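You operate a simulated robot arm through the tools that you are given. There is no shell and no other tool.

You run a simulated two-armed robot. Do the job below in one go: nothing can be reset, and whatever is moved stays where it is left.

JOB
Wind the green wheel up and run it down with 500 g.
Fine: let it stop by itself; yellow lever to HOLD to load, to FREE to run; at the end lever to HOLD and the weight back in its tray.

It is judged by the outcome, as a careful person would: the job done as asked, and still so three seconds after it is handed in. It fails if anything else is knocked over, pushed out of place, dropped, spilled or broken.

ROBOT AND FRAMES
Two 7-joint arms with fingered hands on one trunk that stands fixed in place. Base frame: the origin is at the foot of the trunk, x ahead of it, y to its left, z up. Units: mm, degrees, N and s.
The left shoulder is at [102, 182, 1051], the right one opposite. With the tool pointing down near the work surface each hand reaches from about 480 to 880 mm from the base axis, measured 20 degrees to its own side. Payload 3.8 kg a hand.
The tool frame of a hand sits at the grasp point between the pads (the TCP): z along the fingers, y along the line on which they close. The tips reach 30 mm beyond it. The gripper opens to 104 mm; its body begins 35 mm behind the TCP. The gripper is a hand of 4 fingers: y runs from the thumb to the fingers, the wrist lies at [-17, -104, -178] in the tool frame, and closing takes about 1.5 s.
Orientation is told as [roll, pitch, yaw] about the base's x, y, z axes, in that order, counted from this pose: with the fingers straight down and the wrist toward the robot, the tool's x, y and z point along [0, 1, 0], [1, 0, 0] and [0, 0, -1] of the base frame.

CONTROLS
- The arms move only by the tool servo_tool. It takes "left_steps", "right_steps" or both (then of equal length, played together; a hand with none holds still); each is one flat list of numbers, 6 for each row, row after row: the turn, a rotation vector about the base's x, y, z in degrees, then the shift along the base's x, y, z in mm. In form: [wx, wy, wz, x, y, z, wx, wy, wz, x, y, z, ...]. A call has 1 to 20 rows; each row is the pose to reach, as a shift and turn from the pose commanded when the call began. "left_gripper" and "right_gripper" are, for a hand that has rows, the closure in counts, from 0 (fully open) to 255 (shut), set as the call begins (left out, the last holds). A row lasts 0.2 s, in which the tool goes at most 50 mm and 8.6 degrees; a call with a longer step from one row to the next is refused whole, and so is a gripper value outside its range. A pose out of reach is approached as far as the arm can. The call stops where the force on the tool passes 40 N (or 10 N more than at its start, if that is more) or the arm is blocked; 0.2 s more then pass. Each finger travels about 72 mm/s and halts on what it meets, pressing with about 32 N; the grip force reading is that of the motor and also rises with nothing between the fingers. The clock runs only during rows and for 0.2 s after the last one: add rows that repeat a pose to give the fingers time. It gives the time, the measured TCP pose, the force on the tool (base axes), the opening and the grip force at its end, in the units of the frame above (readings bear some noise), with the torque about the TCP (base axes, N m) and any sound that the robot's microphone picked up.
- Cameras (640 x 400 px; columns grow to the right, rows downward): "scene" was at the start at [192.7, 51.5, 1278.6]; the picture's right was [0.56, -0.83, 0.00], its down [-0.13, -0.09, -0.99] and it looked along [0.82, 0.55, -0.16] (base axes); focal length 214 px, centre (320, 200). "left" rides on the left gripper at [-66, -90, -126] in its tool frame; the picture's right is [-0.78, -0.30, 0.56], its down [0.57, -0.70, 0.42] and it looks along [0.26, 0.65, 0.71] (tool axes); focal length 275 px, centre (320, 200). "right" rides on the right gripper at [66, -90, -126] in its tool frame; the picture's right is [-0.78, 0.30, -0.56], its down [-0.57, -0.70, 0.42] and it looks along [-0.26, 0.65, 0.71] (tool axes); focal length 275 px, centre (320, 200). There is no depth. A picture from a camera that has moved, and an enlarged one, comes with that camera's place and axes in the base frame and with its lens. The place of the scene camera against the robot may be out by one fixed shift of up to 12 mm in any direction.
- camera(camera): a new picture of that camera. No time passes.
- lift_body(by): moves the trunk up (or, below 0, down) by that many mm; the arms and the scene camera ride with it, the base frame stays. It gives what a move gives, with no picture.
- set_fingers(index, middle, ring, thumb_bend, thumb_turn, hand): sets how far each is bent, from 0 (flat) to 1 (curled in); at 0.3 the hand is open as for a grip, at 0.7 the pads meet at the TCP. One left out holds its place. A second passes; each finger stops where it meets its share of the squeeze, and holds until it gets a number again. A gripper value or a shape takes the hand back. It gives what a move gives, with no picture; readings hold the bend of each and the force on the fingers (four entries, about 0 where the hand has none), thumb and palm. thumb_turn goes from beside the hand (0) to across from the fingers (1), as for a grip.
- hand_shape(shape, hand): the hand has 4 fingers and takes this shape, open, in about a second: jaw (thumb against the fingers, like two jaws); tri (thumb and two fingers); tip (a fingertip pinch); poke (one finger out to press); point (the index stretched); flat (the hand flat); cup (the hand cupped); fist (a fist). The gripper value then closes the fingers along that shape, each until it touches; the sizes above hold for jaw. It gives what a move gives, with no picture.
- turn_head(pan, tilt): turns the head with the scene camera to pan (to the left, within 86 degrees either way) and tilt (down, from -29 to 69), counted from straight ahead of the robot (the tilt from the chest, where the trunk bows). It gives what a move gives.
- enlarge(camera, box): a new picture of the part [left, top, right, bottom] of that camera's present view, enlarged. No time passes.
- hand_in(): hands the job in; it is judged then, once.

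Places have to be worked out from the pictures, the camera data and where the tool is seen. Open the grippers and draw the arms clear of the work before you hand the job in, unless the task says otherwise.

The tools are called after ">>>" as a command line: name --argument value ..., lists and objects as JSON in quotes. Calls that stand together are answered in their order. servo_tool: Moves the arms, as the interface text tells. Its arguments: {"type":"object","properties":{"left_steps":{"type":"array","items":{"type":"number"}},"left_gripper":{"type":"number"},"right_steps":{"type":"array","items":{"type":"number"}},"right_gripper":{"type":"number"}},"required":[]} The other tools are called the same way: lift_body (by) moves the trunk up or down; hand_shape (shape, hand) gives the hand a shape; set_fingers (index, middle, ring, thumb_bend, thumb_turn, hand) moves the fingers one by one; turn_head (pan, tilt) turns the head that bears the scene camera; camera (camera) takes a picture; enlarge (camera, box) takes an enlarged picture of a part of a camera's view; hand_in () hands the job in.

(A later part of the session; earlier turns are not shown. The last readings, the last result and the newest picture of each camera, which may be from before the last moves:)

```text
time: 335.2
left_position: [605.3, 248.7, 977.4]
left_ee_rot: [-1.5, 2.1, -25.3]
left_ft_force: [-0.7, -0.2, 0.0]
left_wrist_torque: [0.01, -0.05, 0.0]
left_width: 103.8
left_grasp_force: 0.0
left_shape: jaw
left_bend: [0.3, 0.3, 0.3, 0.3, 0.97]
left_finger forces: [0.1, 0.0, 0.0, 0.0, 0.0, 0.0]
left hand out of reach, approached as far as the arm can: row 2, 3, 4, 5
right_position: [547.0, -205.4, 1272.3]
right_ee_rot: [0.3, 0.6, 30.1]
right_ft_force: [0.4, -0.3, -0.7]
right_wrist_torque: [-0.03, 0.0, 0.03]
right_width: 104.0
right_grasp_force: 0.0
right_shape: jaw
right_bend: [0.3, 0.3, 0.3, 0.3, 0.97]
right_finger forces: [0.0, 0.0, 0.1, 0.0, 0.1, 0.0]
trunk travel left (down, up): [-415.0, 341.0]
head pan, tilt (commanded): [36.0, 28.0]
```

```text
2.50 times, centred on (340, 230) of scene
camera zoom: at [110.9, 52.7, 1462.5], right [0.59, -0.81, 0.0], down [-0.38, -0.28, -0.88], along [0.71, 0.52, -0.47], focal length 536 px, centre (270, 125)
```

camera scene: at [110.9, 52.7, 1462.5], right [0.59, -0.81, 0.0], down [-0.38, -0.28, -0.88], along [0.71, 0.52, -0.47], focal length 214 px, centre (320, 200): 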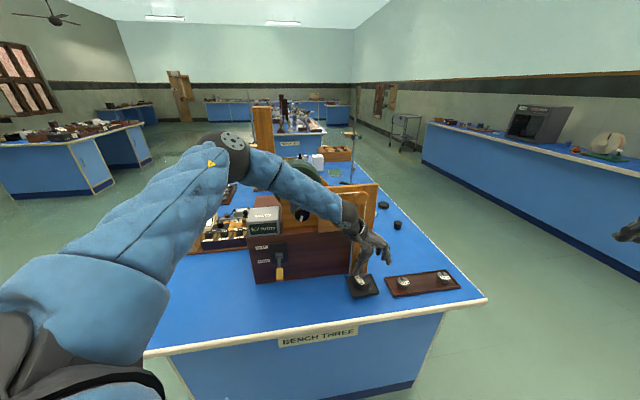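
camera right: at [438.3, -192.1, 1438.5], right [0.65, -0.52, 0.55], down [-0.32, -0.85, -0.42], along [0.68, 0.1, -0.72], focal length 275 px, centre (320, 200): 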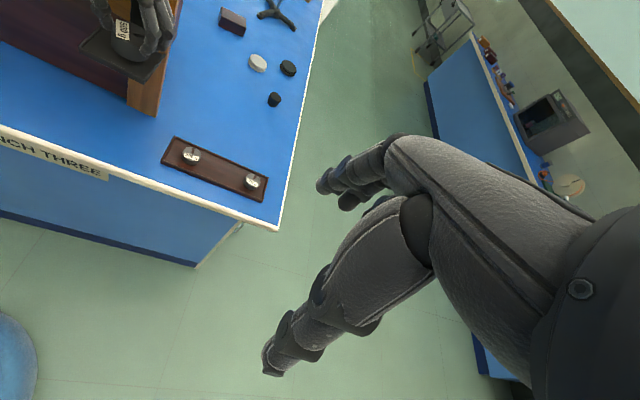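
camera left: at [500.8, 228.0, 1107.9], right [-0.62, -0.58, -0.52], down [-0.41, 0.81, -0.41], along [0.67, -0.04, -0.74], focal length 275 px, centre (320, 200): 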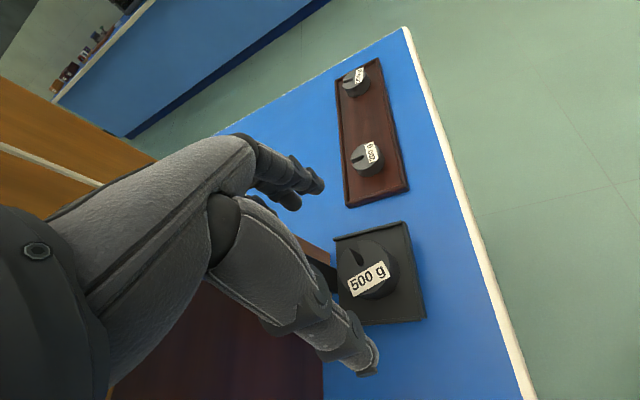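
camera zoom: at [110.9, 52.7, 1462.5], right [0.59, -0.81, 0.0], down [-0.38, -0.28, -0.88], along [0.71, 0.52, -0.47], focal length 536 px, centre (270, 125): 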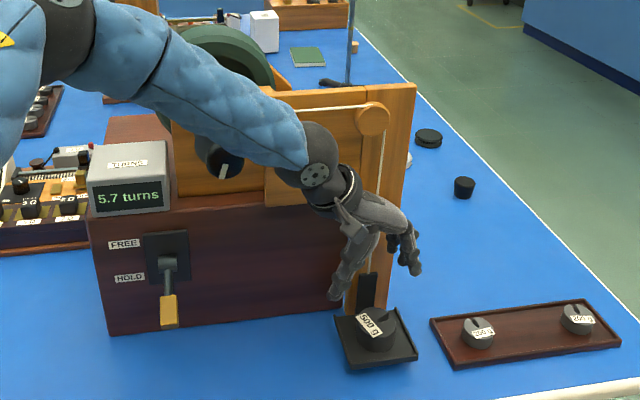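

The hand is a little short of the target but free of contact, with the weight in clear view of the hand camera. I try descending, where the arm stretches more.

>>> servo_tool --left_steps '[0, 0, 0, 3, -2, -8, 0, 0, 0, 6, -4, -16, 0, 0, 0, 8, -6, -26, 0, 0, 0, 8, -6, -36, 0, 0, 0, 8, -6, -46, 0, 0, 0, 8, -6, -46]'

>>> camera --camera "left"

>>> camera --camera "scene"

```text
time: 336.6
left_position: [587.7, 252.7, 955.2]
left_ee_rot: [-1.5, 2.2, -25.3]
left_ft_force: [0.8, 0.6, -0.9]
left_wrist_torque: [0.0, 0.01, -0.02]
left_width: 104.0
left_grasp_force: 0.0
left_shape: jaw
left_bend: [0.3, 0.3, 0.3, 0.3, 0.97]
left_finger forces: [0.0, 0.0, 0.0, 0.0, 0.0, 0.0]
left hand out of reach, approached as far as the arm can: row 1, 2, 3, 4, 5, 6
right_position: [546.8, -204.1, 1271.9]
right_ee_rot: [0.2, 0.5, 30.1]
right_ft_force: [0.3, 1.2, 0.1]
right_wrist_torque: [-0.01, -0.01, -0.01]
right_width: 103.7
right_grasp_force: 0.0
right_shape: jaw
right_bend: [0.3, 0.3, 0.3, 0.3, 0.97]
right_finger forces: [0.0, 0.0, 0.0, 0.0, 0.1, 0.0]
trunk travel left (down, up): [-415.0, 341.0]
head pan, tilt (commanded): [36.0, 28.0]
```

```text
taken
camera left: at [483.3, 232.1, 1086.6], right [-0.62, -0.58, -0.52], down [-0.41, 0.81, -0.41], along [0.67, -0.04, -0.74], focal length 275 px, centre (320, 200)
```

left: 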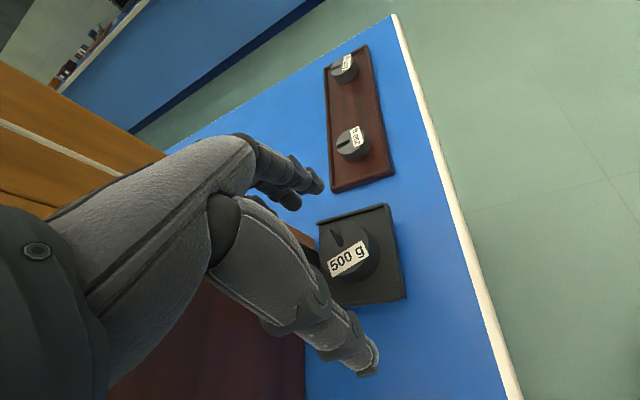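

```text
taken
camera scene: at [111.0, 52.8, 1462.5], right [0.59, -0.81, 0.0], down [-0.38, -0.28, -0.88], along [0.71, 0.52, -0.47], focal length 214 px, centre (320, 200)
```

scene: 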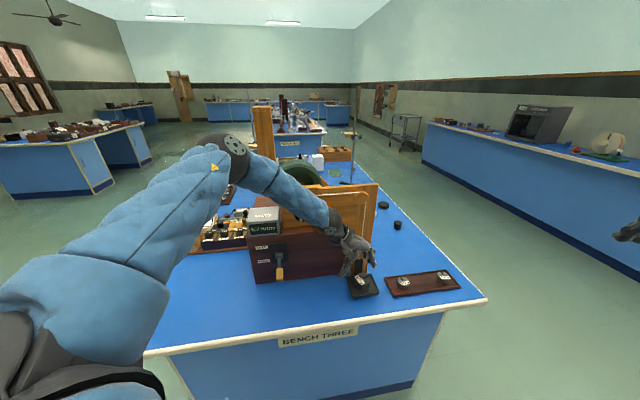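

In this arm posture the hand cannot stretch further. Coming from the stretched-out pose over the tray gave the good low-elbow posture, so I repeat that: I back out and rise first.

>>> servo_tool --left_steps '[0, 0, 0, -10, -14, 10, 0, 0, 0, -22, -30, 25, 0, 0, 0, -34, -48, 45, 0, 0, 0, -46, -66, 70, 0, 0, 0, -58, -84, 100, 0, 0, 0, -68, -100, 135, 0, 0, 0, -68, -103, 170, 0, 0, 0, -68, -103, 205, 0, 0, 0, -68, -103, 240, 0, 0, 0, -68, -103, 275, 0, 0, 0, -68, -103, 310, 0, 0, 0, -68, -103, 335, 0, 0, 0, -68, -103, 335]'

>>> lift_body --by -331

>>> camera --camera "scene"

```text
time: 339.4
left_position: [520.3, 151.0, 1292.0]
left_ee_rot: [-1.5, 2.2, -25.4]
left_ft_force: [0.1, -0.2, -0.6]
left_wrist_torque: [-0.02, 0.03, 0.02]
left_width: 103.7
left_grasp_force: 0.0
left_shape: jaw
left_bend: [0.3, 0.3, 0.3, 0.3, 0.97]
left_finger forces: [0.1, 0.0, 0.0, 0.1, 0.0, 0.0]
right_position: [547.2, -204.4, 1270.5]
right_ee_rot: [0.3, 0.6, 30.1]
right_ft_force: [-0.2, -0.1, -0.1]
right_wrist_torque: [0.0, 0.02, -0.04]
right_width: 103.8
right_grasp_force: 0.1
right_shape: jaw
right_bend: [0.3, 0.3, 0.3, 0.3, 0.97]
right_finger forces: [0.0, 0.0, 0.0, 0.0, 0.0, 0.0]
trunk travel left (down, up): [-415.0, 341.0]
head pan, tilt (commanded): [36.0, 28.0]
```

```text
time: 342.7
left_position: [520.0, 149.8, 960.7]
left_ee_rot: [-1.6, 2.1, -25.1]
left_ft_force: [-0.1, 0.4, 0.5]
left_wrist_torque: [0.05, -0.02, -0.04]
left_width: 103.7
left_grasp_force: 0.1
left_shape: jaw
left_bend: [0.3, 0.3, 0.3, 0.3, 0.97]
left_finger forces: [0.1, 0.1, 0.0, 0.0, 0.0, 0.0]
right_position: [546.6, -203.8, 941.7]
right_ee_rot: [0.3, 0.7, 30.1]
right_ft_force: [1.0, -1.1, 0.9]
right_wrist_torque: [-0.01, 0.0, 0.02]
right_width: 103.6
right_grasp_force: 0.2
right_shape: jaw
right_bend: [0.3, 0.3, 0.3, 0.3, 0.97]
right_finger forces: [0.0, 0.1, 0.2, 0.1, 0.1, 0.0]
trunk travel left (down, up): [-84.0, 672.0]
head pan, tilt (commanded): [36.0, 28.0]
```

```text
taken
camera scene: at [258.5, 52.8, 1121.4], right [0.59, -0.81, 0.0], down [-0.38, -0.28, -0.88], along [0.71, 0.52, -0.47], focal length 214 px, centre (320, 200)
```

scene: 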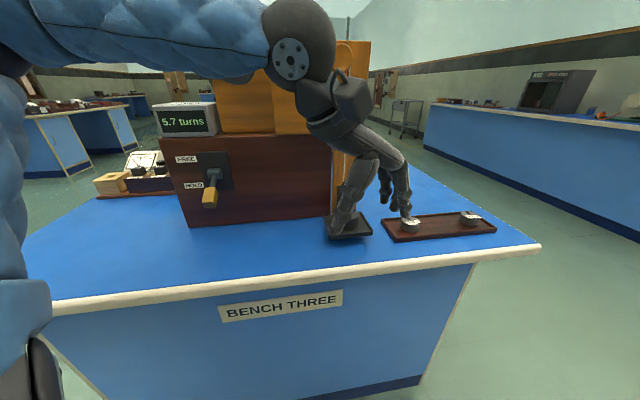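

At this low trunk height the forearm comes in level from the left, well in front of the knob by my estimate. I try the approach to the weight directly from here, in small steps.

>>> servo_tool --left_steps '[0, 0, 0, 10, 10, -2, 0, 0, 0, 20, 20, -4, 0, 0, 0, 31, 31, -6, 0, 0, 0, 42, 42, -8, 0, 0, 0, 53, 53, -10, 0, 0, 0, 64, 64, -12, 0, 0, 0, 64, 64, -12]'

>>> camera --camera "scene"

>>> camera --camera "left"

```text
time: 344.3
left_position: [583.7, 214.9, 946.4]
left_ee_rot: [-1.7, 2.2, -25.3]
left_ft_force: [-1.0, 0.0, -0.1]
left_wrist_torque: [-0.02, 0.01, -0.01]
left_width: 103.9
left_grasp_force: 0.0
left_shape: jaw
left_bend: [0.3, 0.3, 0.3, 0.3, 0.97]
left_finger forces: [0.0, 0.1, 0.0, 0.1, 0.0, 0.1]
right_position: [546.9, -203.5, 940.8]
right_ee_rot: [0.3, 0.5, 30.1]
right_ft_force: [0.7, -0.1, 0.0]
right_wrist_torque: [0.03, 0.01, 0.0]
right_width: 103.7
right_grasp_force: 0.0
right_shape: jaw
right_bend: [0.3, 0.3, 0.3, 0.3, 0.97]
right_finger forces: [0.1, 0.0, 0.0, 0.0, 0.0, 0.0]
trunk travel left (down, up): [-84.0, 672.0]
head pan, tilt (commanded): [36.0, 28.0]
```

```text
taken
camera scene: at [258.9, 52.8, 1121.2], right [0.59, -0.81, 0.0], down [-0.38, -0.28, -0.88], along [0.71, 0.52, -0.47], focal length 214 px, centre (320, 200)
```

scene: 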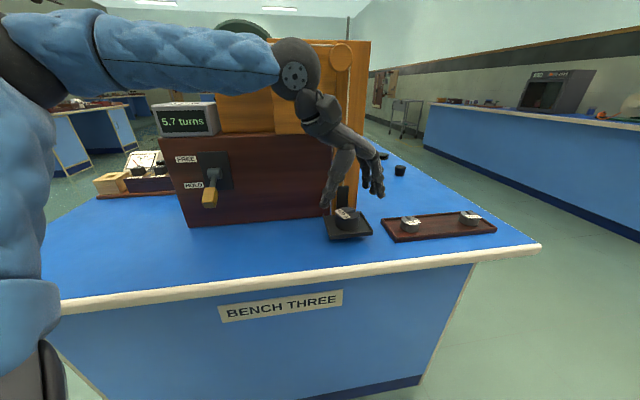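

```text
taken
camera left: at [479.7, 193.6, 1078.2], right [-0.62, -0.58, -0.52], down [-0.41, 0.81, -0.41], along [0.67, -0.04, -0.74], focal length 275 px, centre (320, 200)
```

left: 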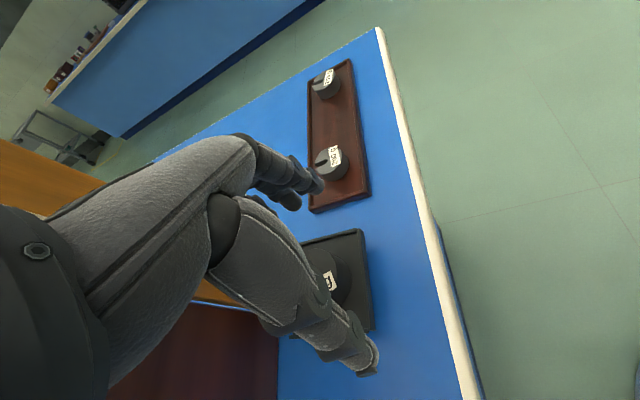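

No contact; the robot's pose is steady. I lower the hand first, so the forearm drops below the knob's level, and then move in over the weight.

>>> servo_tool --left_steps '[0, 0, 0, 0, 0, -12, 0, 0, 0, 0, 0, -24, 0, 0, 0, 0, 0, -36, 0, 0, 0, 0, 0, -44, 0, 0, 0, 6, 6, -44, 0, 0, 0, 12, 12, -44, 0, 0, 0, 18, 17, -44, 0, 0, 0, 24, 22, -44, 0, 0, 0, 30, 28, -44, 0, 0, 0, 30, 28, -44]'

>>> camera --camera "scene"

>>> camera --camera "left"

```text
time: 346.5
left_position: [613.0, 241.9, 903.8]
left_ee_rot: [-1.5, 2.3, -25.4]
left_ft_force: [1.4, -0.4, 0.5]
left_wrist_torque: [0.01, 0.01, -0.02]
left_width: 104.1
left_grasp_force: 0.0
left_shape: jaw
left_bend: [0.3, 0.3, 0.3, 0.3, 0.97]
left_finger forces: [0.0, 0.1, 0.0, 0.0, 0.0, 0.0]
right_position: [547.1, -205.0, 941.5]
right_ee_rot: [0.2, 0.5, 30.0]
right_ft_force: [-0.2, -0.1, -0.3]
right_wrist_torque: [-0.01, 0.0, 0.0]
right_width: 103.9
right_grasp_force: 0.1
right_shape: jaw
right_bend: [0.3, 0.3, 0.3, 0.3, 0.97]
right_finger forces: [0.1, 0.1, 0.0, 0.1, 0.1, 0.1]
trunk travel left (down, up): [-84.0, 672.0]
head pan, tilt (commanded): [36.0, 28.0]
```

```text
taken
camera scene: at [258.6, 52.5, 1121.2], right [0.59, -0.81, 0.0], down [-0.38, -0.28, -0.88], along [0.71, 0.52, -0.47], focal length 214 px, centre (320, 200)
```

scene: 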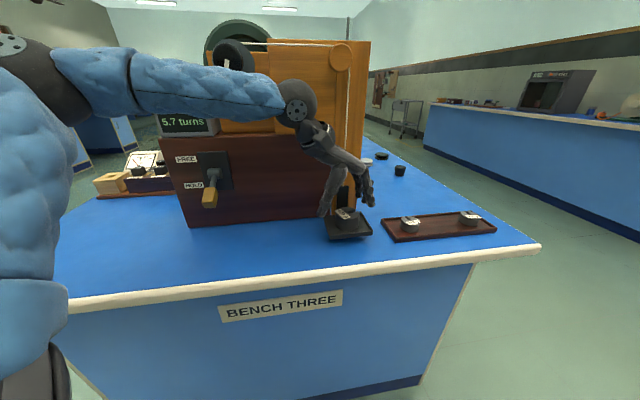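

```text
taken
camera left: at [508.5, 221.3, 1035.0], right [-0.62, -0.58, -0.52], down [-0.41, 0.81, -0.41], along [0.67, -0.04, -0.74], focal length 275 px, centre (320, 200)
```

left: 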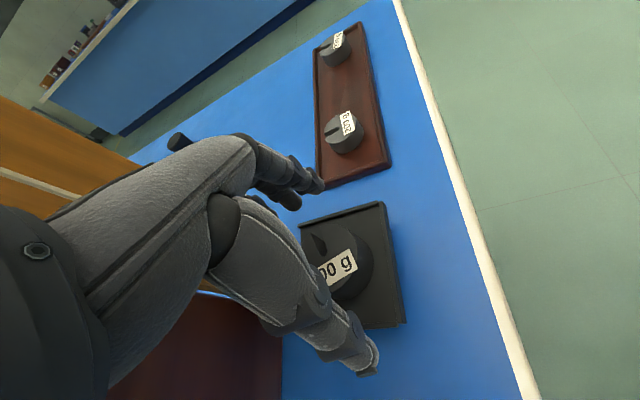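

The hand reached the spot above the weight without contact, with the forearm passing below the knob. I check the alignment in an enlarged view.

>>> enlarge --camera "left" --box '[260, 180, 440, 360]'

>>> enlarge --camera "scene" --box '[290, 130, 410, 250]'

```text
2.22 times, centred on (350, 270) of left
camera zoom: at [508.5, 221.3, 1035.0], right [-0.62, -0.58, -0.52], down [-0.41, 0.81, -0.41], along [0.67, -0.04, -0.74], focal length 612 px, centre (253, 44)
```

zoom: 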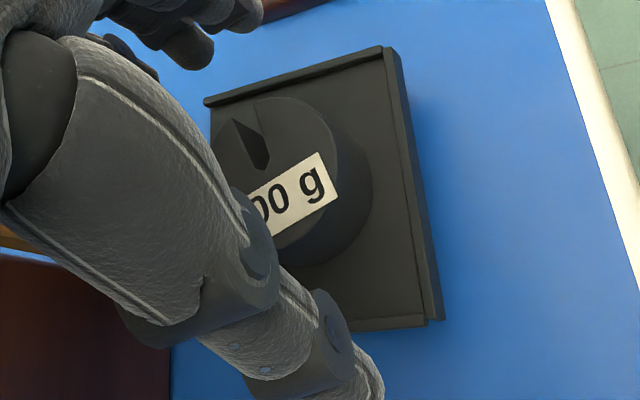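

```text
3.33 times, centred on (350, 190) of scene
camera zoom: at [258.6, 52.5, 1121.2], right [0.59, -0.81, 0.0], down [-0.38, -0.28, -0.88], along [0.71, 0.52, -0.47], focal length 715 px, centre (220, 233)
```

zoom: 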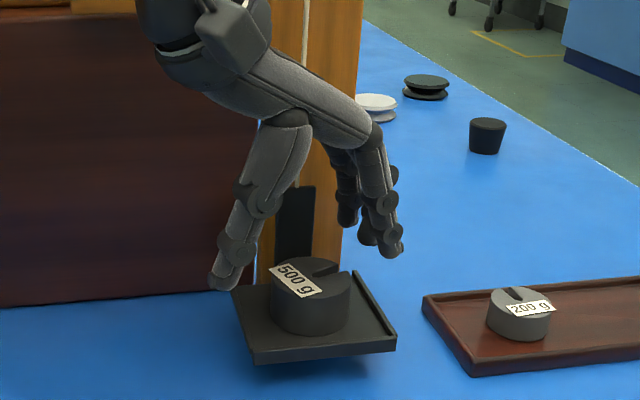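

The weight centre is about 6 mm further out than the grasp axis. I correct by 4 mm and descend 25 mm to the grip height.

>>> servo_tool --left_steps '[0, 0, 0, 2, 0.5, -5, 0, 0, 0, 4, 1, -10, 0, 0, 0, 4, 1, -15, 0, 0, 0, 4, 1, -20, 0, 0, 0, 4, 1, -25, 0, 0, 0, 4, 1, -25]'

>>> enlarge --camera "left" --box '[240, 160, 420, 340]'

>>> enlarge --camera "scene" --box '[290, 130, 410, 250]'

```text
time: 347.9
left_position: [616.9, 243.8, 879.4]
left_ee_rot: [-1.6, 2.1, -25.3]
left_ft_force: [0.0, 0.3, 0.7]
left_wrist_torque: [-0.01, 0.01, 0.0]
left_width: 103.9
left_grasp_force: 0.0
left_shape: jaw
left_bend: [0.3, 0.3, 0.3, 0.3, 0.97]
left_finger forces: [0.0, 0.0, 0.1, 0.0, 0.0, 0.0]
right_position: [546.8, -204.7, 939.8]
right_ee_rot: [0.2, 0.6, 30.0]
right_ft_force: [0.5, -0.8, 0.6]
right_wrist_torque: [0.0, -0.03, 0.01]
right_width: 103.8
right_grasp_force: 0.1
right_shape: jaw
right_bend: [0.3, 0.3, 0.3, 0.3, 0.97]
right_finger forces: [0.1, 0.0, 0.0, 0.0, 0.0, 0.0]
trunk travel left (down, up): [-84.0, 672.0]
head pan, tilt (commanded): [36.0, 28.0]
```

```text
2.22 times, centred on (330, 250) of left
camera zoom: at [513.5, 222.0, 1010.7], right [-0.62, -0.58, -0.52], down [-0.41, 0.81, -0.41], along [0.67, -0.04, -0.74], focal length 612 px, centre (298, 89)
```

zoom: 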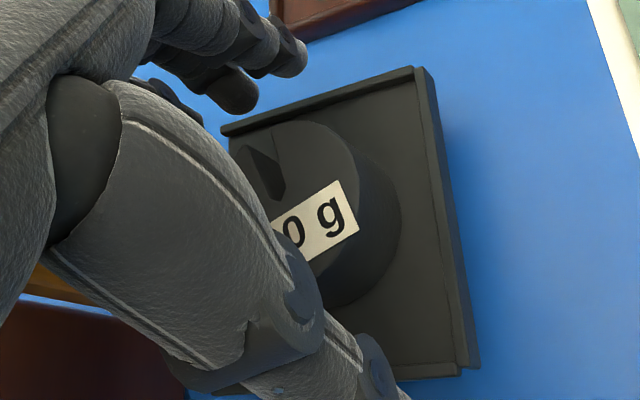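

```text
3.33 times, centred on (350, 190) of scene
camera zoom: at [259.0, 52.8, 1121.1], right [0.59, -0.81, 0.0], down [-0.38, -0.28, -0.88], along [0.71, 0.52, -0.47], focal length 715 px, centre (220, 233)
```

zoom: 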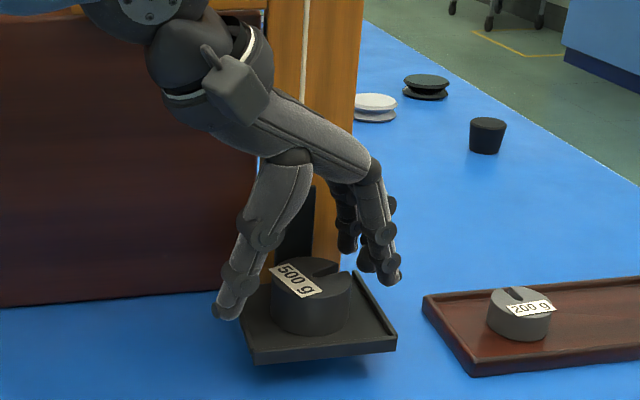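

The hand is aligned, about 17 mm above the weight's top as in the earlier grips. I lower 2 mm and close on the weight.

>>> servo_tool --left_steps '[0, 0, 0, 1, 0, -2, 0, 0, 0, 1, 0, -2]'

>>> servo_tool --left_steps '[0, 0, 0, 0, 0, 0, 0, 0, 0, 0, 0, 0, 0, 0, 0, 0, 0, 0, 0, 0, 0, 0, 0, 0, 0, 0, 0, 0, 0, 0, 0, 0, 0, 0, 0, 0, 0, 0, 0, 0, 0, 0, 0, 0, 0, 0, 0, 0]' --left_gripper 255

>>> enlarge --camera "scene" --box '[290, 130, 410, 250]'

>>> camera --camera "left"

```text
time: 348.5
left_position: [618.2, 242.7, 876.1]
left_ee_rot: [-1.7, 2.2, -25.3]
left_ft_force: [-0.1, -0.7, -0.4]
left_wrist_torque: [-0.01, 0.01, -0.02]
left_width: 103.7
left_grasp_force: 0.0
left_shape: jaw
left_bend: [0.3, 0.3, 0.3, 0.3, 0.97]
left_finger forces: [0.0, 0.1, 0.1, 0.1, 0.0, 0.0]
right_position: [547.5, -204.5, 940.0]
right_ee_rot: [0.3, 0.7, 30.1]
right_ft_force: [0.0, 0.0, 1.4]
right_wrist_torque: [-0.02, -0.02, 0.0]
right_width: 103.9
right_grasp_force: 0.0
right_shape: jaw
right_bend: [0.3, 0.3, 0.3, 0.3, 0.97]
right_finger forces: [0.0, 0.0, 0.0, 0.0, 0.0, 0.0]
trunk travel left (down, up): [-84.0, 672.0]
head pan, tilt (commanded): [36.0, 28.0]
```

```text
time: 350.3
left_position: [618.4, 241.9, 876.2]
left_ee_rot: [-1.6, 2.2, -25.3]
left_ft_force: [-0.1, -0.6, 0.8]
left_wrist_torque: [-0.03, -0.08, -0.02]
left_width: 45.3
left_grasp_force: 32.5
left_shape: jaw
left_bend: [0.74, 0.39, 0.44, 0.74, 1.0]
left_finger forces: [16.2, 10.2, 1.3, 0.0, 27.2, 0.0]
right_position: [547.1, -204.9, 939.1]
right_ee_rot: [0.3, 0.6, 30.2]
right_ft_force: [0.4, 0.5, -0.4]
right_wrist_torque: [-0.04, -0.03, 0.04]
right_width: 103.7
right_grasp_force: 0.0
right_shape: jaw
right_bend: [0.3, 0.3, 0.3, 0.3, 0.97]
right_finger forces: [0.1, 0.0, 0.1, 0.0, 0.0, 0.0]
trunk travel left (down, up): [-84.0, 672.0]
head pan, tilt (commanded): [36.0, 28.0]
```

```text
3.33 times, centred on (350, 190) of scene
camera zoom: at [259.1, 52.9, 1121.1], right [0.59, -0.81, 0.0], down [-0.38, -0.28, -0.88], along [0.71, 0.52, -0.47], focal length 715 px, centre (220, 233)
```

zoom: 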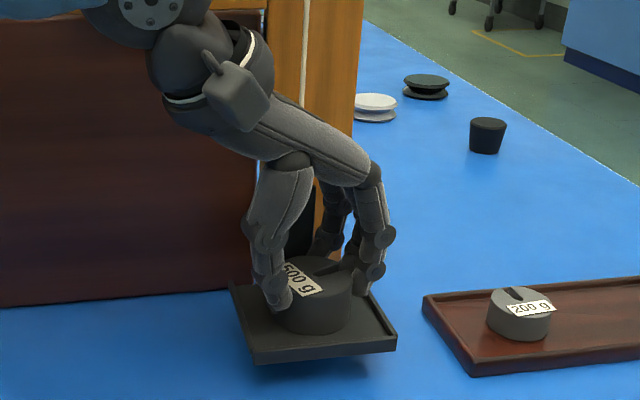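

```text
taken
camera left: at [514.1, 222.1, 1008.1], right [-0.62, -0.58, -0.52], down [-0.41, 0.81, -0.41], along [0.67, -0.04, -0.74], focal length 275 px, centre (320, 200)
```

left: 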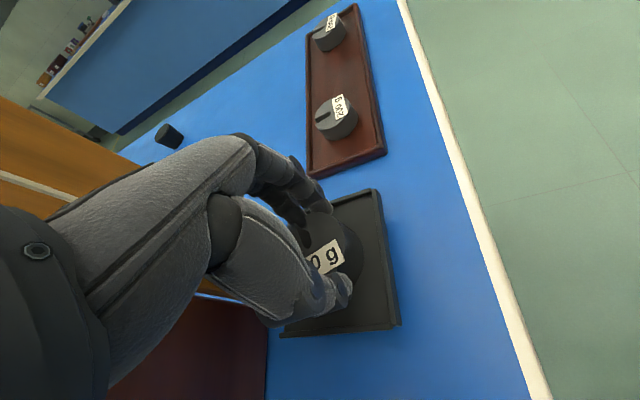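

The grip shows the same signature as before. I lift by 30 mm, then back away from the post before going higher.

>>> servo_tool --left_steps '[0, 0, 0, 0, 0, 5, 0, 0, 0, 0, 0, 12, 0, 0, 0, 0, 0, 20, 0, 0, 0, -1, -1, 28, 0, 0, 0, -8, -7, 32, 0, 0, 0, -16, -15, 36, 0, 0, 0, -25, -24, 42, 0, 0, 0, -34, -33, 50, 0, 0, 0, -45, -45, 60, 0, 0, 0, -56, -58, 70, 0, 0, 0, -56, -58, 70]'

>>> camera --camera "scene"

>>> camera --camera "left"

```text
time: 352.7
left_position: [564.0, 183.5, 945.6]
left_ee_rot: [-1.5, 2.1, -25.4]
left_ft_force: [0.4, -0.3, -4.9]
left_wrist_torque: [0.0, 0.04, 0.0]
left_width: 45.2
left_grasp_force: 32.4
left_shape: jaw
left_bend: [0.74, 0.39, 0.44, 0.74, 1.0]
left_finger forces: [16.1, 10.3, 1.4, 0.0, 27.3, 0.1]
right_position: [547.9, -203.7, 940.0]
right_ee_rot: [0.3, 0.7, 30.1]
right_ft_force: [0.6, 0.1, 0.2]
right_wrist_torque: [-0.01, 0.02, 0.01]
right_width: 104.0
right_grasp_force: 0.1
right_shape: jaw
right_bend: [0.3, 0.3, 0.3, 0.3, 0.97]
right_finger forces: [0.0, 0.0, 0.1, 0.0, 0.0, 0.0]
trunk travel left (down, up): [-84.0, 672.0]
head pan, tilt (commanded): [36.0, 28.0]
```

```text
taken
camera scene: at [259.4, 52.9, 1121.0], right [0.59, -0.81, 0.0], down [-0.38, -0.28, -0.88], along [0.71, 0.52, -0.47], focal length 214 px, centre (320, 200)
```

scene: 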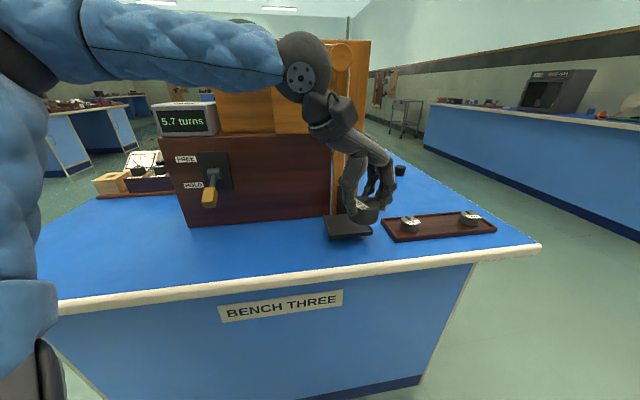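

```text
taken
camera left: at [459.6, 162.7, 1077.2], right [-0.62, -0.58, -0.52], down [-0.41, 0.81, -0.41], along [0.67, -0.04, -0.75], focal length 275 px, centre (320, 200)
```

left: 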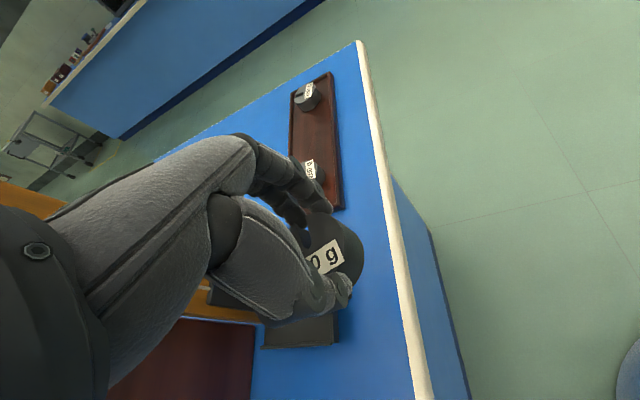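

The weight is held well and the pan stays down. I carry it round in front of the bench to above the tray.

>>> servo_tool --left_steps '[0, 0, 3, 4, -12, 8, 0, 0, 7, 10, -26, 16, 0, 0, 11, 18, -42, 24, 0, 0, 15, 28, -58, 32, 0, 0, 19, 40, -74, 38, 0, 0, 23, 54, -88, 42, 0, 0, 27, 70, -100, 44, 0, 0, 31, 88, -110, 44, 0, 0, 35, 108, -117, 42, 0, 0, 38, 130, -120, 38, 0, 0, 40, 152, -120, 32, 0, 0, 40, 175, -118, 24, 0, 0, 40, 197, -116, 14, 0, 0, 40, 216, -115.5, 4, 0, 0, 40, 216, -115.5, 4]'

>>> camera --camera "scene"

>>> camera --camera "left"

```text
time: 355.9
left_position: [673.7, 174.2, 960.4]
left_ee_rot: [-1.6, 2.2, 14.7]
left_ft_force: [-0.3, -0.2, -4.9]
left_wrist_torque: [-0.05, 0.07, 0.0]
left_width: 45.0
left_grasp_force: 31.8
left_shape: jaw
left_bend: [0.73, 0.4, 0.44, 0.74, 1.0]
left_finger forces: [16.8, 10.5, 1.8, 0.0, 27.8, 0.0]
left hand out of reach, approached as far as the arm can: row 6, 7, 8, 9, 10, 11, 12, 13, 14, 15
right_position: [548.8, -203.5, 940.7]
right_ee_rot: [0.3, 0.7, 30.1]
right_ft_force: [-0.7, 0.3, 1.2]
right_wrist_torque: [-0.02, 0.03, 0.0]
right_width: 104.0
right_grasp_force: 0.0
right_shape: jaw
right_bend: [0.3, 0.3, 0.3, 0.3, 0.97]
right_finger forces: [0.0, 0.0, 0.0, 0.0, 0.1, 0.0]
trunk travel left (down, up): [-84.0, 672.0]
head pan, tilt (commanded): [36.0, 28.0]
```

```text
taken
camera scene: at [259.4, 52.9, 1121.0], right [0.59, -0.81, 0.0], down [-0.38, -0.28, -0.88], along [0.71, 0.52, -0.47], focal length 214 px, centre (320, 200)
```

scene: 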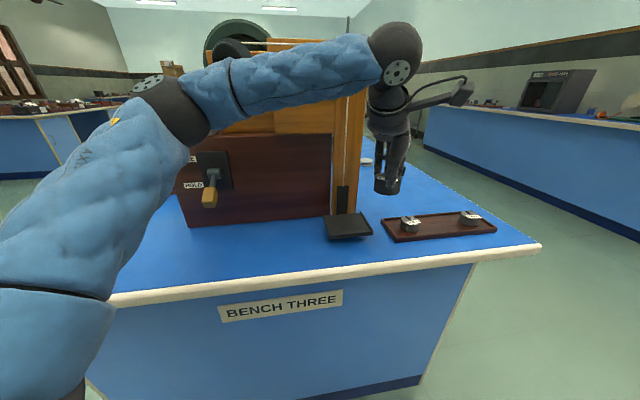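

```text
taken
camera left: at [606.9, 92.8, 1091.7], right [-0.11, -0.84, -0.52], down [-0.84, 0.36, -0.41], along [0.54, 0.4, -0.75], focal length 275 px, centre (320, 200)
```

left: 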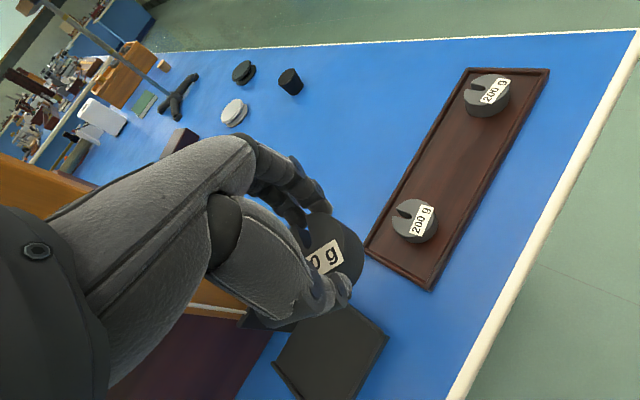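

The hand got stuck short of the tray in this posture. Earlier it passed at z≈1063 further in front, so I go back and up to that waypoint.

>>> servo_tool --left_steps '[0, 0, 0, -8, -8, 12, 0, 0, 0, -18, -18, 26, 0, 0, 0, -30, -30, 40, 0, 0, 0, -42, -42, 55, 0, 0, 0, -54, -56, 70, 0, 0, 0, -66, -70, 85, 0, 0, 0, -78, -82, 98, 0, 0, 0, -88, -92, 103, 0, 0, 0, -88, -92, 103]'

>>> camera --camera "scene"

```text
time: 357.9
left_position: [567.8, 144.6, 1038.1]
left_ee_rot: [-1.5, 2.2, 14.9]
left_ft_force: [-1.0, 0.3, -5.2]
left_wrist_torque: [0.0, 0.0, 0.04]
left_width: 45.2
left_grasp_force: 32.2
left_shape: jaw
left_bend: [0.73, 0.4, 0.44, 0.74, 1.0]
left_finger forces: [18.1, 11.0, 2.0, 0.0, 29.4, 0.1]
left hand out of reach, approached as far as the arm can: row 1, 2, 3, 4, 5, 6, 7, 8, 9
right_position: [546.7, -204.4, 941.4]
right_ee_rot: [0.3, 0.6, 30.2]
right_ft_force: [-0.2, -0.2, 0.4]
right_wrist_torque: [0.01, 0.0, 0.0]
right_width: 103.6
right_grasp_force: 0.1
right_shape: jaw
right_bend: [0.3, 0.3, 0.3, 0.3, 0.97]
right_finger forces: [0.0, 0.0, 0.1, 0.1, 0.0, 0.1]
trunk travel left (down, up): [-84.0, 672.0]
head pan, tilt (commanded): [36.0, 28.0]
```

```text
taken
camera scene: at [258.2, 52.6, 1121.4], right [0.59, -0.81, 0.0], down [-0.38, -0.28, -0.88], along [0.71, 0.52, -0.47], focal length 214 px, centre (320, 200)
```

scene: 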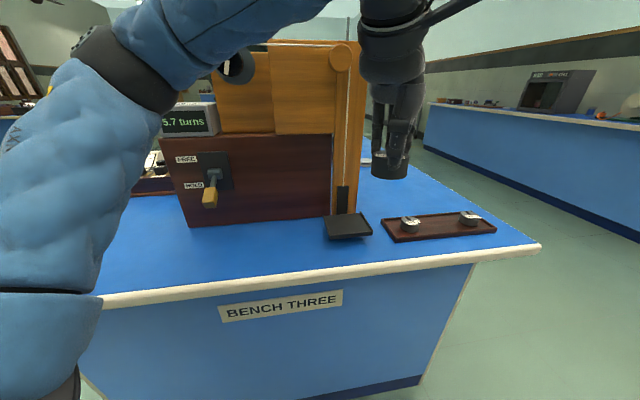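

I turn the hand back to yaw -20°, which the arm allows there, and continue to the earlier waypoint.

>>> servo_tool --left_steps '[0, 0, -7, -3, -6, 4, 0, 0, -14, -6, -12, 8, 0, 0, -21, -9, -18, 12, 0, 0, -28, -12, -24, 16, 0, 0, -35, -12, -32, 20, 0, 0, -35, -8, -42, 24, 0, 0, -35, -2, -52, 25, 0, 0, -31, 6, -58, 25, 0, 0, -27, 12, -62, 25, 0, 0, -23, 18, -63, 25, 0, 0, -23, 18, -63, 25]'

>>> camera --camera "scene"

```text
time: 360.3
left_position: [595.5, 128.3, 1056.4]
left_ee_rot: [-1.6, 2.2, -8.3]
left_ft_force: [0.1, 0.3, -4.6]
left_wrist_torque: [-0.06, 0.04, 0.02]
left_width: 44.9
left_grasp_force: 31.8
left_shape: jaw
left_bend: [0.73, 0.39, 0.44, 0.75, 1.0]
left_finger forces: [18.1, 10.9, 2.1, 0.1, 29.2, 0.1]
left hand out of reach, approached as far as the arm can: row 7, 8, 9, 10, 11
right_position: [547.9, -205.5, 940.6]
right_ee_rot: [0.4, 0.7, 30.2]
right_ft_force: [-0.3, -0.1, -0.1]
right_wrist_torque: [-0.02, 0.04, 0.01]
right_width: 103.5
right_grasp_force: 0.1
right_shape: jaw
right_bend: [0.3, 0.3, 0.3, 0.3, 0.97]
right_finger forces: [0.0, 0.1, 0.1, 0.0, 0.0, 0.0]
trunk travel left (down, up): [-84.0, 672.0]
head pan, tilt (commanded): [36.0, 28.0]
```

```text
taken
camera scene: at [259.9, 52.5, 1120.9], right [0.59, -0.81, 0.0], down [-0.38, -0.28, -0.88], along [0.71, 0.52, -0.47], focal length 214 px, centre (320, 200)
```

scene: 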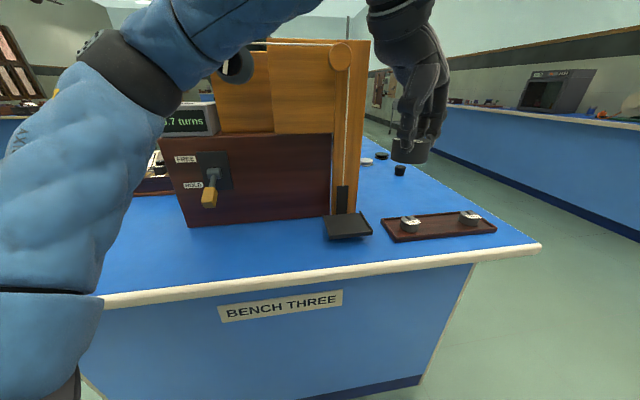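

The elbow is up on the outside, which limits the reach to the right. I go back to the left-hand starting pose of the earlier successful swing, carrying the weight, and repeat that swing.

>>> servo_tool --left_steps '[0, 0, -3, -18, 14, 2, 0, 0, -6, -38, 30, 4, 0, 0, -9, -58, 48, 6, 0, 0, -12, -78, 66, 7, 0, 0, -15, -98, 86, 7, 0, 0, -18, -118, 106, 7, 0, 0, -21, -138, 128, 7, 0, 0, -24, -158, 150, 7, 0, 0, -27, -176, 174, 7, 0, 0, -30, -193, 198, 7, 0, 0, -33, -208, 222, 7, 0, 0, -36, -221, 246, 7, 0, 0, -37, -231, 268, 7, 0, 0, -37, -231, 268, 7]'

>>> camera --camera "scene"

```text
time: 363.3
left_position: [364.7, 397.8, 1061.4]
left_ee_rot: [-1.6, 2.2, -45.3]
left_ft_force: [-0.4, -0.1, -4.9]
left_wrist_torque: [-0.01, 0.01, 0.02]
left_width: 45.0
left_grasp_force: 32.2
left_shape: jaw
left_bend: [0.73, 0.39, 0.44, 0.75, 1.0]
left_finger forces: [17.6, 10.9, 2.8, 0.0, 28.9, 0.0]
right_position: [547.0, -204.3, 940.6]
right_ee_rot: [0.3, 0.6, 30.1]
right_ft_force: [0.5, -0.2, -0.3]
right_wrist_torque: [-0.01, 0.03, 0.0]
right_width: 103.8
right_grasp_force: 0.1
right_shape: jaw
right_bend: [0.3, 0.3, 0.3, 0.3, 0.97]
right_finger forces: [0.0, 0.1, 0.1, 0.1, 0.0, 0.0]
trunk travel left (down, up): [-84.0, 672.0]
head pan, tilt (commanded): [36.0, 28.0]
```

```text
taken
camera scene: at [259.1, 53.1, 1121.1], right [0.59, -0.81, 0.0], down [-0.38, -0.28, -0.88], along [0.71, 0.52, -0.47], focal length 214 px, centre (320, 200)
```

scene: 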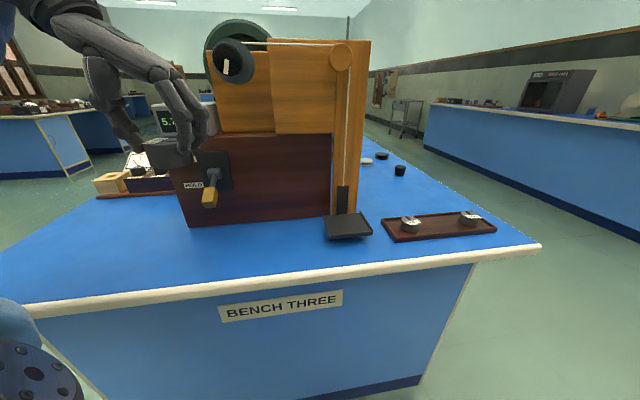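

The start pose is reached exactly. I repeat the earlier swing to the front right, step by step.

>>> servo_tool --left_steps '[0, 0, 3.5, 6, -20, 3, 0, 0, 7, 14, -42, 6, 0, 0, 10, 24, -66, 10, 0, 0, 13.5, 34, -90, 14, 0, 0, 17, 46, -114, 18, 0, 0, 20, 60, -138, 20, 0, 0, 23, 76, -162, 20, 0, 0, 27, 92, -186, 20, 0, 0, 30, 110, -210, 20, 0, 0, 33, 130, -234, 20, 0, 0, 36, 152, -256, 15, 0, 0, 40, 176, -276, 10, 0, 0, 40, 200, -296, 5, 0, 0, 40, 224, -314, 0, 0, 0, 40, 224, -314, 0]'

>>> camera --camera "scene"

```text
time: 366.5
left_position: [572.2, 119.9, 1052.3]
left_ee_rot: [-1.5, 2.0, -5.2]
left_ft_force: [-0.9, -0.2, -5.3]
left_wrist_torque: [0.03, 0.02, 0.0]
left_width: 45.1
left_grasp_force: 32.3
left_shape: jaw
left_bend: [0.73, 0.4, 0.44, 0.75, 1.0]
left_finger forces: [17.6, 10.9, 2.8, 0.1, 28.7, 0.0]
left hand out of reach, approached as far as the arm can: row 13, 14, 15
right_position: [546.6, -204.2, 941.2]
right_ee_rot: [0.3, 0.7, 30.2]
right_ft_force: [-0.5, -1.4, 0.1]
right_wrist_torque: [0.02, -0.03, 0.02]
right_width: 103.9
right_grasp_force: 0.0
right_shape: jaw
right_bend: [0.3, 0.3, 0.3, 0.3, 0.97]
right_finger forces: [0.0, 0.0, 0.0, 0.0, 0.0, 0.1]
trunk travel left (down, up): [-84.0, 672.0]
head pan, tilt (commanded): [36.0, 28.0]
```

```text
taken
camera scene: at [258.2, 52.7, 1121.5], right [0.59, -0.81, 0.0], down [-0.38, -0.28, -0.88], along [0.71, 0.52, -0.47], focal length 214 px, centre (320, 200)
```

scene: 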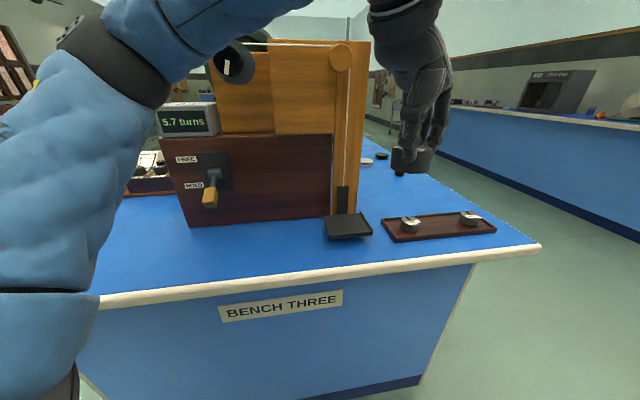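

The same limit again. Instead of forcing it, I set the weight down on a free bench spot in front of the box, left of the pan, where the right hand can take it and return it to the tray. I move the left hand above that spot.

>>> servo_tool --left_steps '[0, 0, 0, -6, 14, -6, 0, 0, 0, -14, 30, -14, 0, 0, 0, -22, 48, -22, 0, 0, 0, -30, 66, -32, 0, 0, 0, -38, 84, -42, 0, 0, 0, -45, 102, -52, 0, 0, 0, -51, 120, -62, 0, 0, 0, -56, 138, -72, 0, 0, 0, -60, 156, -82, 0, 0, 0, -60, 158, -92, 0, 0, 0, -60, 158, -92]'

>>> camera --camera "scene"

>>> camera --camera "left"

```text
time: 368.9
left_position: [511.3, 277.4, 962.4]
left_ee_rot: [-1.5, 2.1, -5.3]
left_ft_force: [1.1, 0.7, -5.4]
left_wrist_torque: [-0.06, 0.04, 0.0]
left_width: 45.1
left_grasp_force: 32.0
left_shape: jaw
left_bend: [0.73, 0.4, 0.44, 0.75, 1.0]
left_finger forces: [17.6, 10.9, 3.0, 0.1, 28.7, 0.0]
right_position: [548.3, -204.4, 939.7]
right_ee_rot: [0.3, 0.6, 30.0]
right_ft_force: [0.4, 0.4, 0.1]
right_wrist_torque: [0.02, 0.01, 0.03]
right_width: 103.8
right_grasp_force: 0.1
right_shape: jaw
right_bend: [0.3, 0.3, 0.3, 0.3, 0.97]
right_finger forces: [0.0, 0.0, 0.0, 0.0, 0.0, 0.0]
trunk travel left (down, up): [-84.0, 672.0]
head pan, tilt (commanded): [36.0, 28.0]
```

```text
taken
camera scene: at [259.2, 53.0, 1121.0], right [0.59, -0.81, 0.0], down [-0.38, -0.28, -0.88], along [0.71, 0.52, -0.47], focal length 214 px, centre (320, 200)
```

scene: 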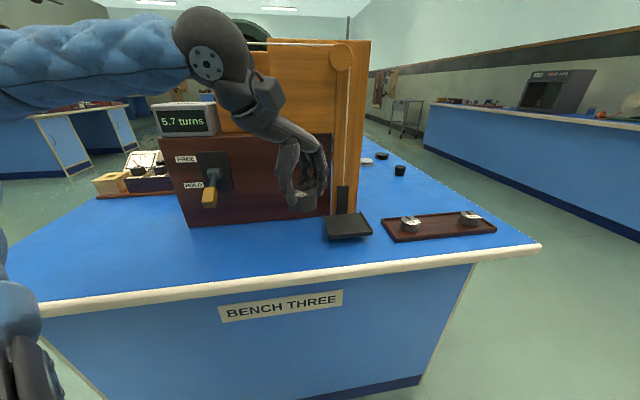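

```text
taken
camera left: at [420.6, 223.1, 1093.4], right [-0.39, -0.76, -0.52], down [-0.66, 0.62, -0.41], along [0.64, 0.19, -0.74], focal length 275 px, centre (320, 200)
```

left: 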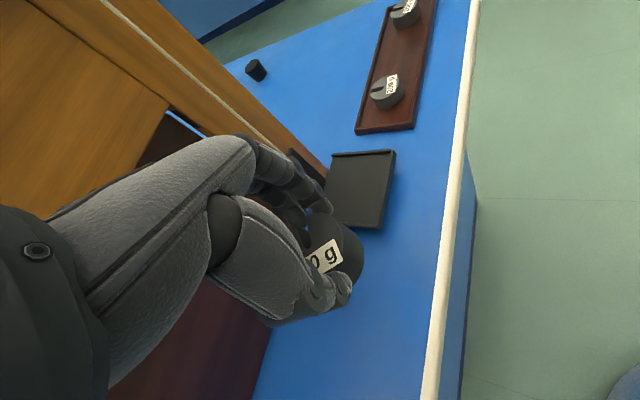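

The landing spot is clear: about 14 mm inside the bench edge and well off the pan. I lower the weight to just above the bench.

>>> servo_tool --left_steps '[0, 0, 0, 1, 1, -14, 0, 0, 0, 2, 2, -28, 0, 0, 0, 3, 3, -42, 0, 0, 0, 4, 4, -56, 0, 0, 0, 4, 4, -70, 0, 0, 0, 4, 4, -82, 0, 0, 0, 4, 4, -92, 0, 0, 0, 4, 4, -98, 0, 0, 0, 4, 4, -102, 0, 0, 0, 4, 4, -104, 0, 0, 0, 4, 4, -104]'

>>> enlarge --camera "scene" --box '[230, 160, 400, 280]'

>>> camera --camera "left"

```text
time: 371.3
left_position: [515.0, 282.7, 857.7]
left_ee_rot: [-1.5, 2.1, -5.3]
left_ft_force: [-0.2, -0.2, -5.1]
left_wrist_torque: [-0.07, 0.05, -0.01]
left_width: 45.0
left_grasp_force: 32.7
left_shape: jaw
left_bend: [0.73, 0.4, 0.44, 0.75, 1.0]
left_finger forces: [17.3, 10.9, 3.1, 0.0, 28.7, 0.1]
right_position: [547.4, -202.6, 940.5]
right_ee_rot: [0.3, 0.6, 30.1]
right_ft_force: [-0.7, -0.2, 0.1]
right_wrist_torque: [0.03, 0.01, -0.01]
right_width: 103.9
right_grasp_force: 0.1
right_shape: jaw
right_bend: [0.3, 0.3, 0.3, 0.3, 0.97]
right_finger forces: [0.0, 0.1, 0.0, 0.0, 0.0, 0.0]
trunk travel left (down, up): [-84.0, 672.0]
head pan, tilt (commanded): [36.0, 28.0]
```

```text
3.33 times, centred on (315, 220) of scene
camera zoom: at [259.3, 53.0, 1121.0], right [0.59, -0.81, 0.0], down [-0.38, -0.28, -0.88], along [0.71, 0.52, -0.47], focal length 715 px, centre (337, 133)
```

zoom: 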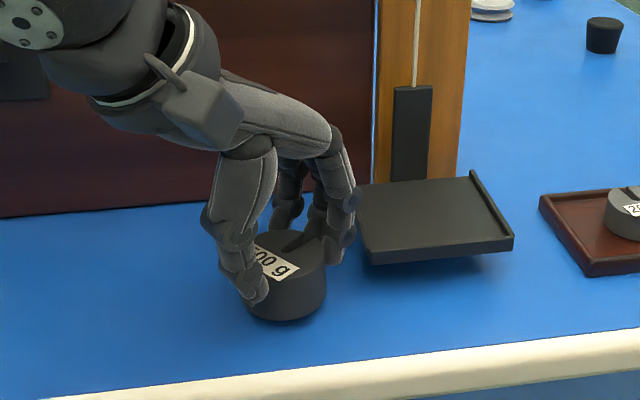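

```text
taken
camera left: at [424.4, 227.3, 988.7], right [-0.39, -0.76, -0.52], down [-0.66, 0.62, -0.41], along [0.64, 0.19, -0.75], focal length 275 px, centre (320, 200)
```

left: 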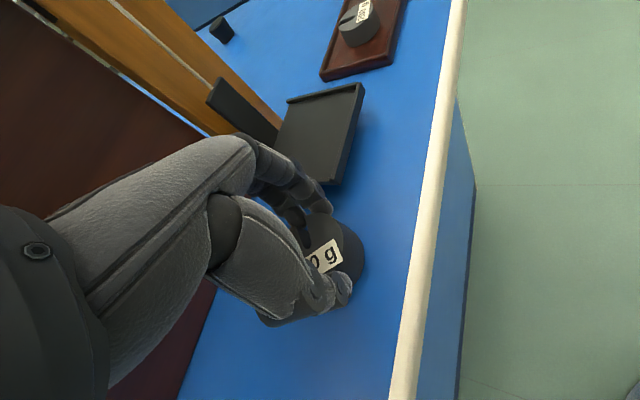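

The weight is just above the bench with good margins. I lower it slowly until it rests.

>>> servo_tool --left_steps '[0, 0, 0, 0, 0, -1.5, 0, 0, 0, 0, 0, -3, 0, 0, 0, 0, 0, -4.5, 0, 0, 0, 0, 0, -4.5]'

>>> servo_tool --left_steps '[0, 0, 0, 0, 0, -1, 0, 0, 0, 0, 0, -2, 0, 0, 0, 0, 0, -2]'

```text
time: 372.3
left_position: [516.3, 283.0, 853.2]
left_ee_rot: [-1.6, 2.3, -5.3]
left_ft_force: [-0.8, 0.4, -3.7]
left_wrist_torque: [-0.03, 0.03, 0.0]
left_width: 44.6
left_grasp_force: 32.3
left_shape: jaw
left_bend: [0.73, 0.4, 0.44, 0.75, 1.0]
left_finger forces: [17.4, 11.0, 3.1, 0.0, 28.7, 0.0]
right_position: [548.4, -204.6, 940.3]
right_ee_rot: [0.3, 0.6, 30.1]
right_ft_force: [-0.2, 0.0, 0.3]
right_wrist_torque: [-0.01, -0.01, -0.03]
right_width: 103.9
right_grasp_force: 0.1
right_shape: jaw
right_bend: [0.3, 0.3, 0.3, 0.3, 0.97]
right_finger forces: [0.1, 0.1, 0.1, 0.0, 0.0, 0.1]
trunk travel left (down, up): [-84.0, 672.0]
head pan, tilt (commanded): [36.0, 28.0]
```

```text
time: 373.1
left_position: [515.3, 281.6, 851.1]
left_ee_rot: [-1.6, 2.3, -5.4]
left_ft_force: [0.6, -0.2, -4.6]
left_wrist_torque: [-0.05, 0.03, 0.03]
left_width: 44.9
left_grasp_force: 31.8
left_shape: jaw
left_bend: [0.73, 0.4, 0.44, 0.75, 1.0]
left_finger forces: [17.4, 11.0, 3.1, 0.0, 28.7, 0.0]
right_position: [547.7, -204.1, 941.7]
right_ee_rot: [0.4, 0.7, 30.2]
right_ft_force: [-0.9, 0.7, -0.2]
right_wrist_torque: [0.02, 0.02, 0.02]
right_width: 103.8
right_grasp_force: 0.1
right_shape: jaw
right_bend: [0.3, 0.3, 0.3, 0.3, 0.97]
right_finger forces: [0.0, 0.0, 0.0, 0.1, 0.0, 0.0]
trunk travel left (down, up): [-84.0, 672.0]
head pan, tilt (commanded): [36.0, 28.0]
```

Still hanging (-4.6 N). I go down a few mm more in 1 mm steps.

>>> servo_tool --left_steps '[0, 0, 0, 0, 0, -1, 0, 0, 0, 0, 0, -2, 0, 0, 0, 0, 0, -3, 0, 0, 0, 0, 0, -3]'

>>> enlarge --camera "scene" --box '[280, 190, 340, 240]'

```text
time: 374.1
left_position: [515.8, 282.4, 849.0]
left_ee_rot: [-1.6, 2.1, -5.4]
left_ft_force: [-0.3, -0.3, -3.9]
left_wrist_torque: [-0.01, -0.05, -0.03]
left_width: 45.1
left_grasp_force: 31.8
left_shape: jaw
left_bend: [0.73, 0.39, 0.44, 0.75, 1.0]
left_finger forces: [17.5, 11.1, 3.1, 0.0, 28.5, 0.0]
right_position: [546.3, -205.1, 940.6]
right_ee_rot: [0.2, 0.6, 30.1]
right_ft_force: [0.5, 0.2, 0.4]
right_wrist_torque: [0.01, 0.03, 0.03]
right_width: 103.9
right_grasp_force: 0.0
right_shape: jaw
right_bend: [0.3, 0.3, 0.3, 0.3, 0.97]
right_finger forces: [0.0, 0.0, 0.1, 0.0, 0.0, 0.0]
trunk travel left (down, up): [-84.0, 672.0]
head pan, tilt (commanded): [36.0, 28.0]
```

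```text
8.00 times, centred on (310, 215) of scene
camera zoom: at [259.2, 52.9, 1121.1], right [0.59, -0.81, 0.0], down [-0.38, -0.28, -0.88], along [0.71, 0.52, -0.47], focal length 1716 px, centre (400, 80)
```

zoom: 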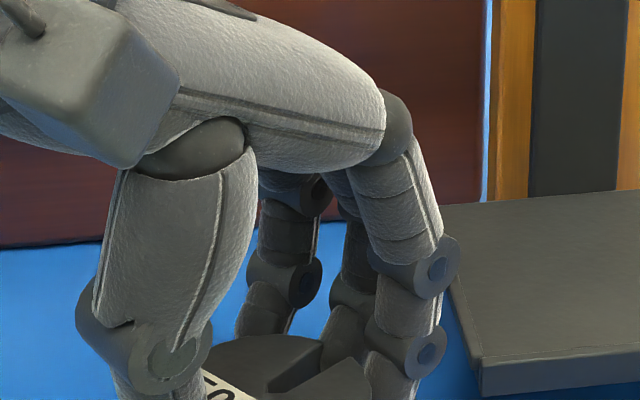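

Contact is starting (-3.9 N). I lower 2 mm more.

>>> servo_tool --left_steps '[0, 0, 0, 0, 0, -1, 0, 0, 0, 0, 0, -2, 0, 0, 0, 0, 0, -2]'

>>> enlarge --camera "scene" --box '[280, 220, 340, 270]'

```text
time: 374.9
left_position: [514.1, 281.3, 847.1]
left_ee_rot: [-1.5, 2.1, -5.3]
left_ft_force: [-0.4, 0.3, 2.1]
left_wrist_torque: [0.06, -0.2, -0.02]
left_width: 45.0
left_grasp_force: 32.3
left_shape: jaw
left_bend: [0.73, 0.39, 0.44, 0.75, 1.0]
left_finger forces: [17.1, 11.4, 3.3, 0.1, 29.7, 0.0]
right_position: [547.5, -205.1, 941.4]
right_ee_rot: [0.3, 0.6, 30.1]
right_ft_force: [-0.3, -0.5, -0.5]
right_wrist_torque: [-0.02, -0.03, 0.03]
right_width: 103.7
right_grasp_force: 0.0
right_shape: jaw
right_bend: [0.3, 0.3, 0.3, 0.3, 0.97]
right_finger forces: [0.1, 0.0, 0.0, 0.0, 0.0, 0.0]
trunk travel left (down, up): [-84.0, 672.0]
head pan, tilt (commanded): [36.0, 28.0]
```

```text
8.00 times, centred on (310, 245) of scene
camera zoom: at [258.6, 52.7, 1121.3], right [0.59, -0.81, 0.0], down [-0.38, -0.28, -0.88], along [0.71, 0.52, -0.47], focal length 1716 px, centre (400, -160)
```

zoom: 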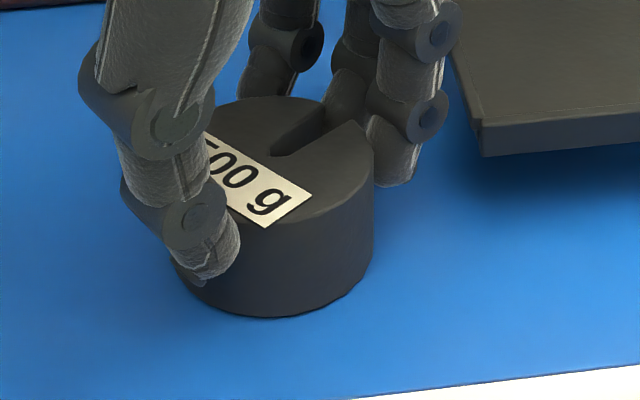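

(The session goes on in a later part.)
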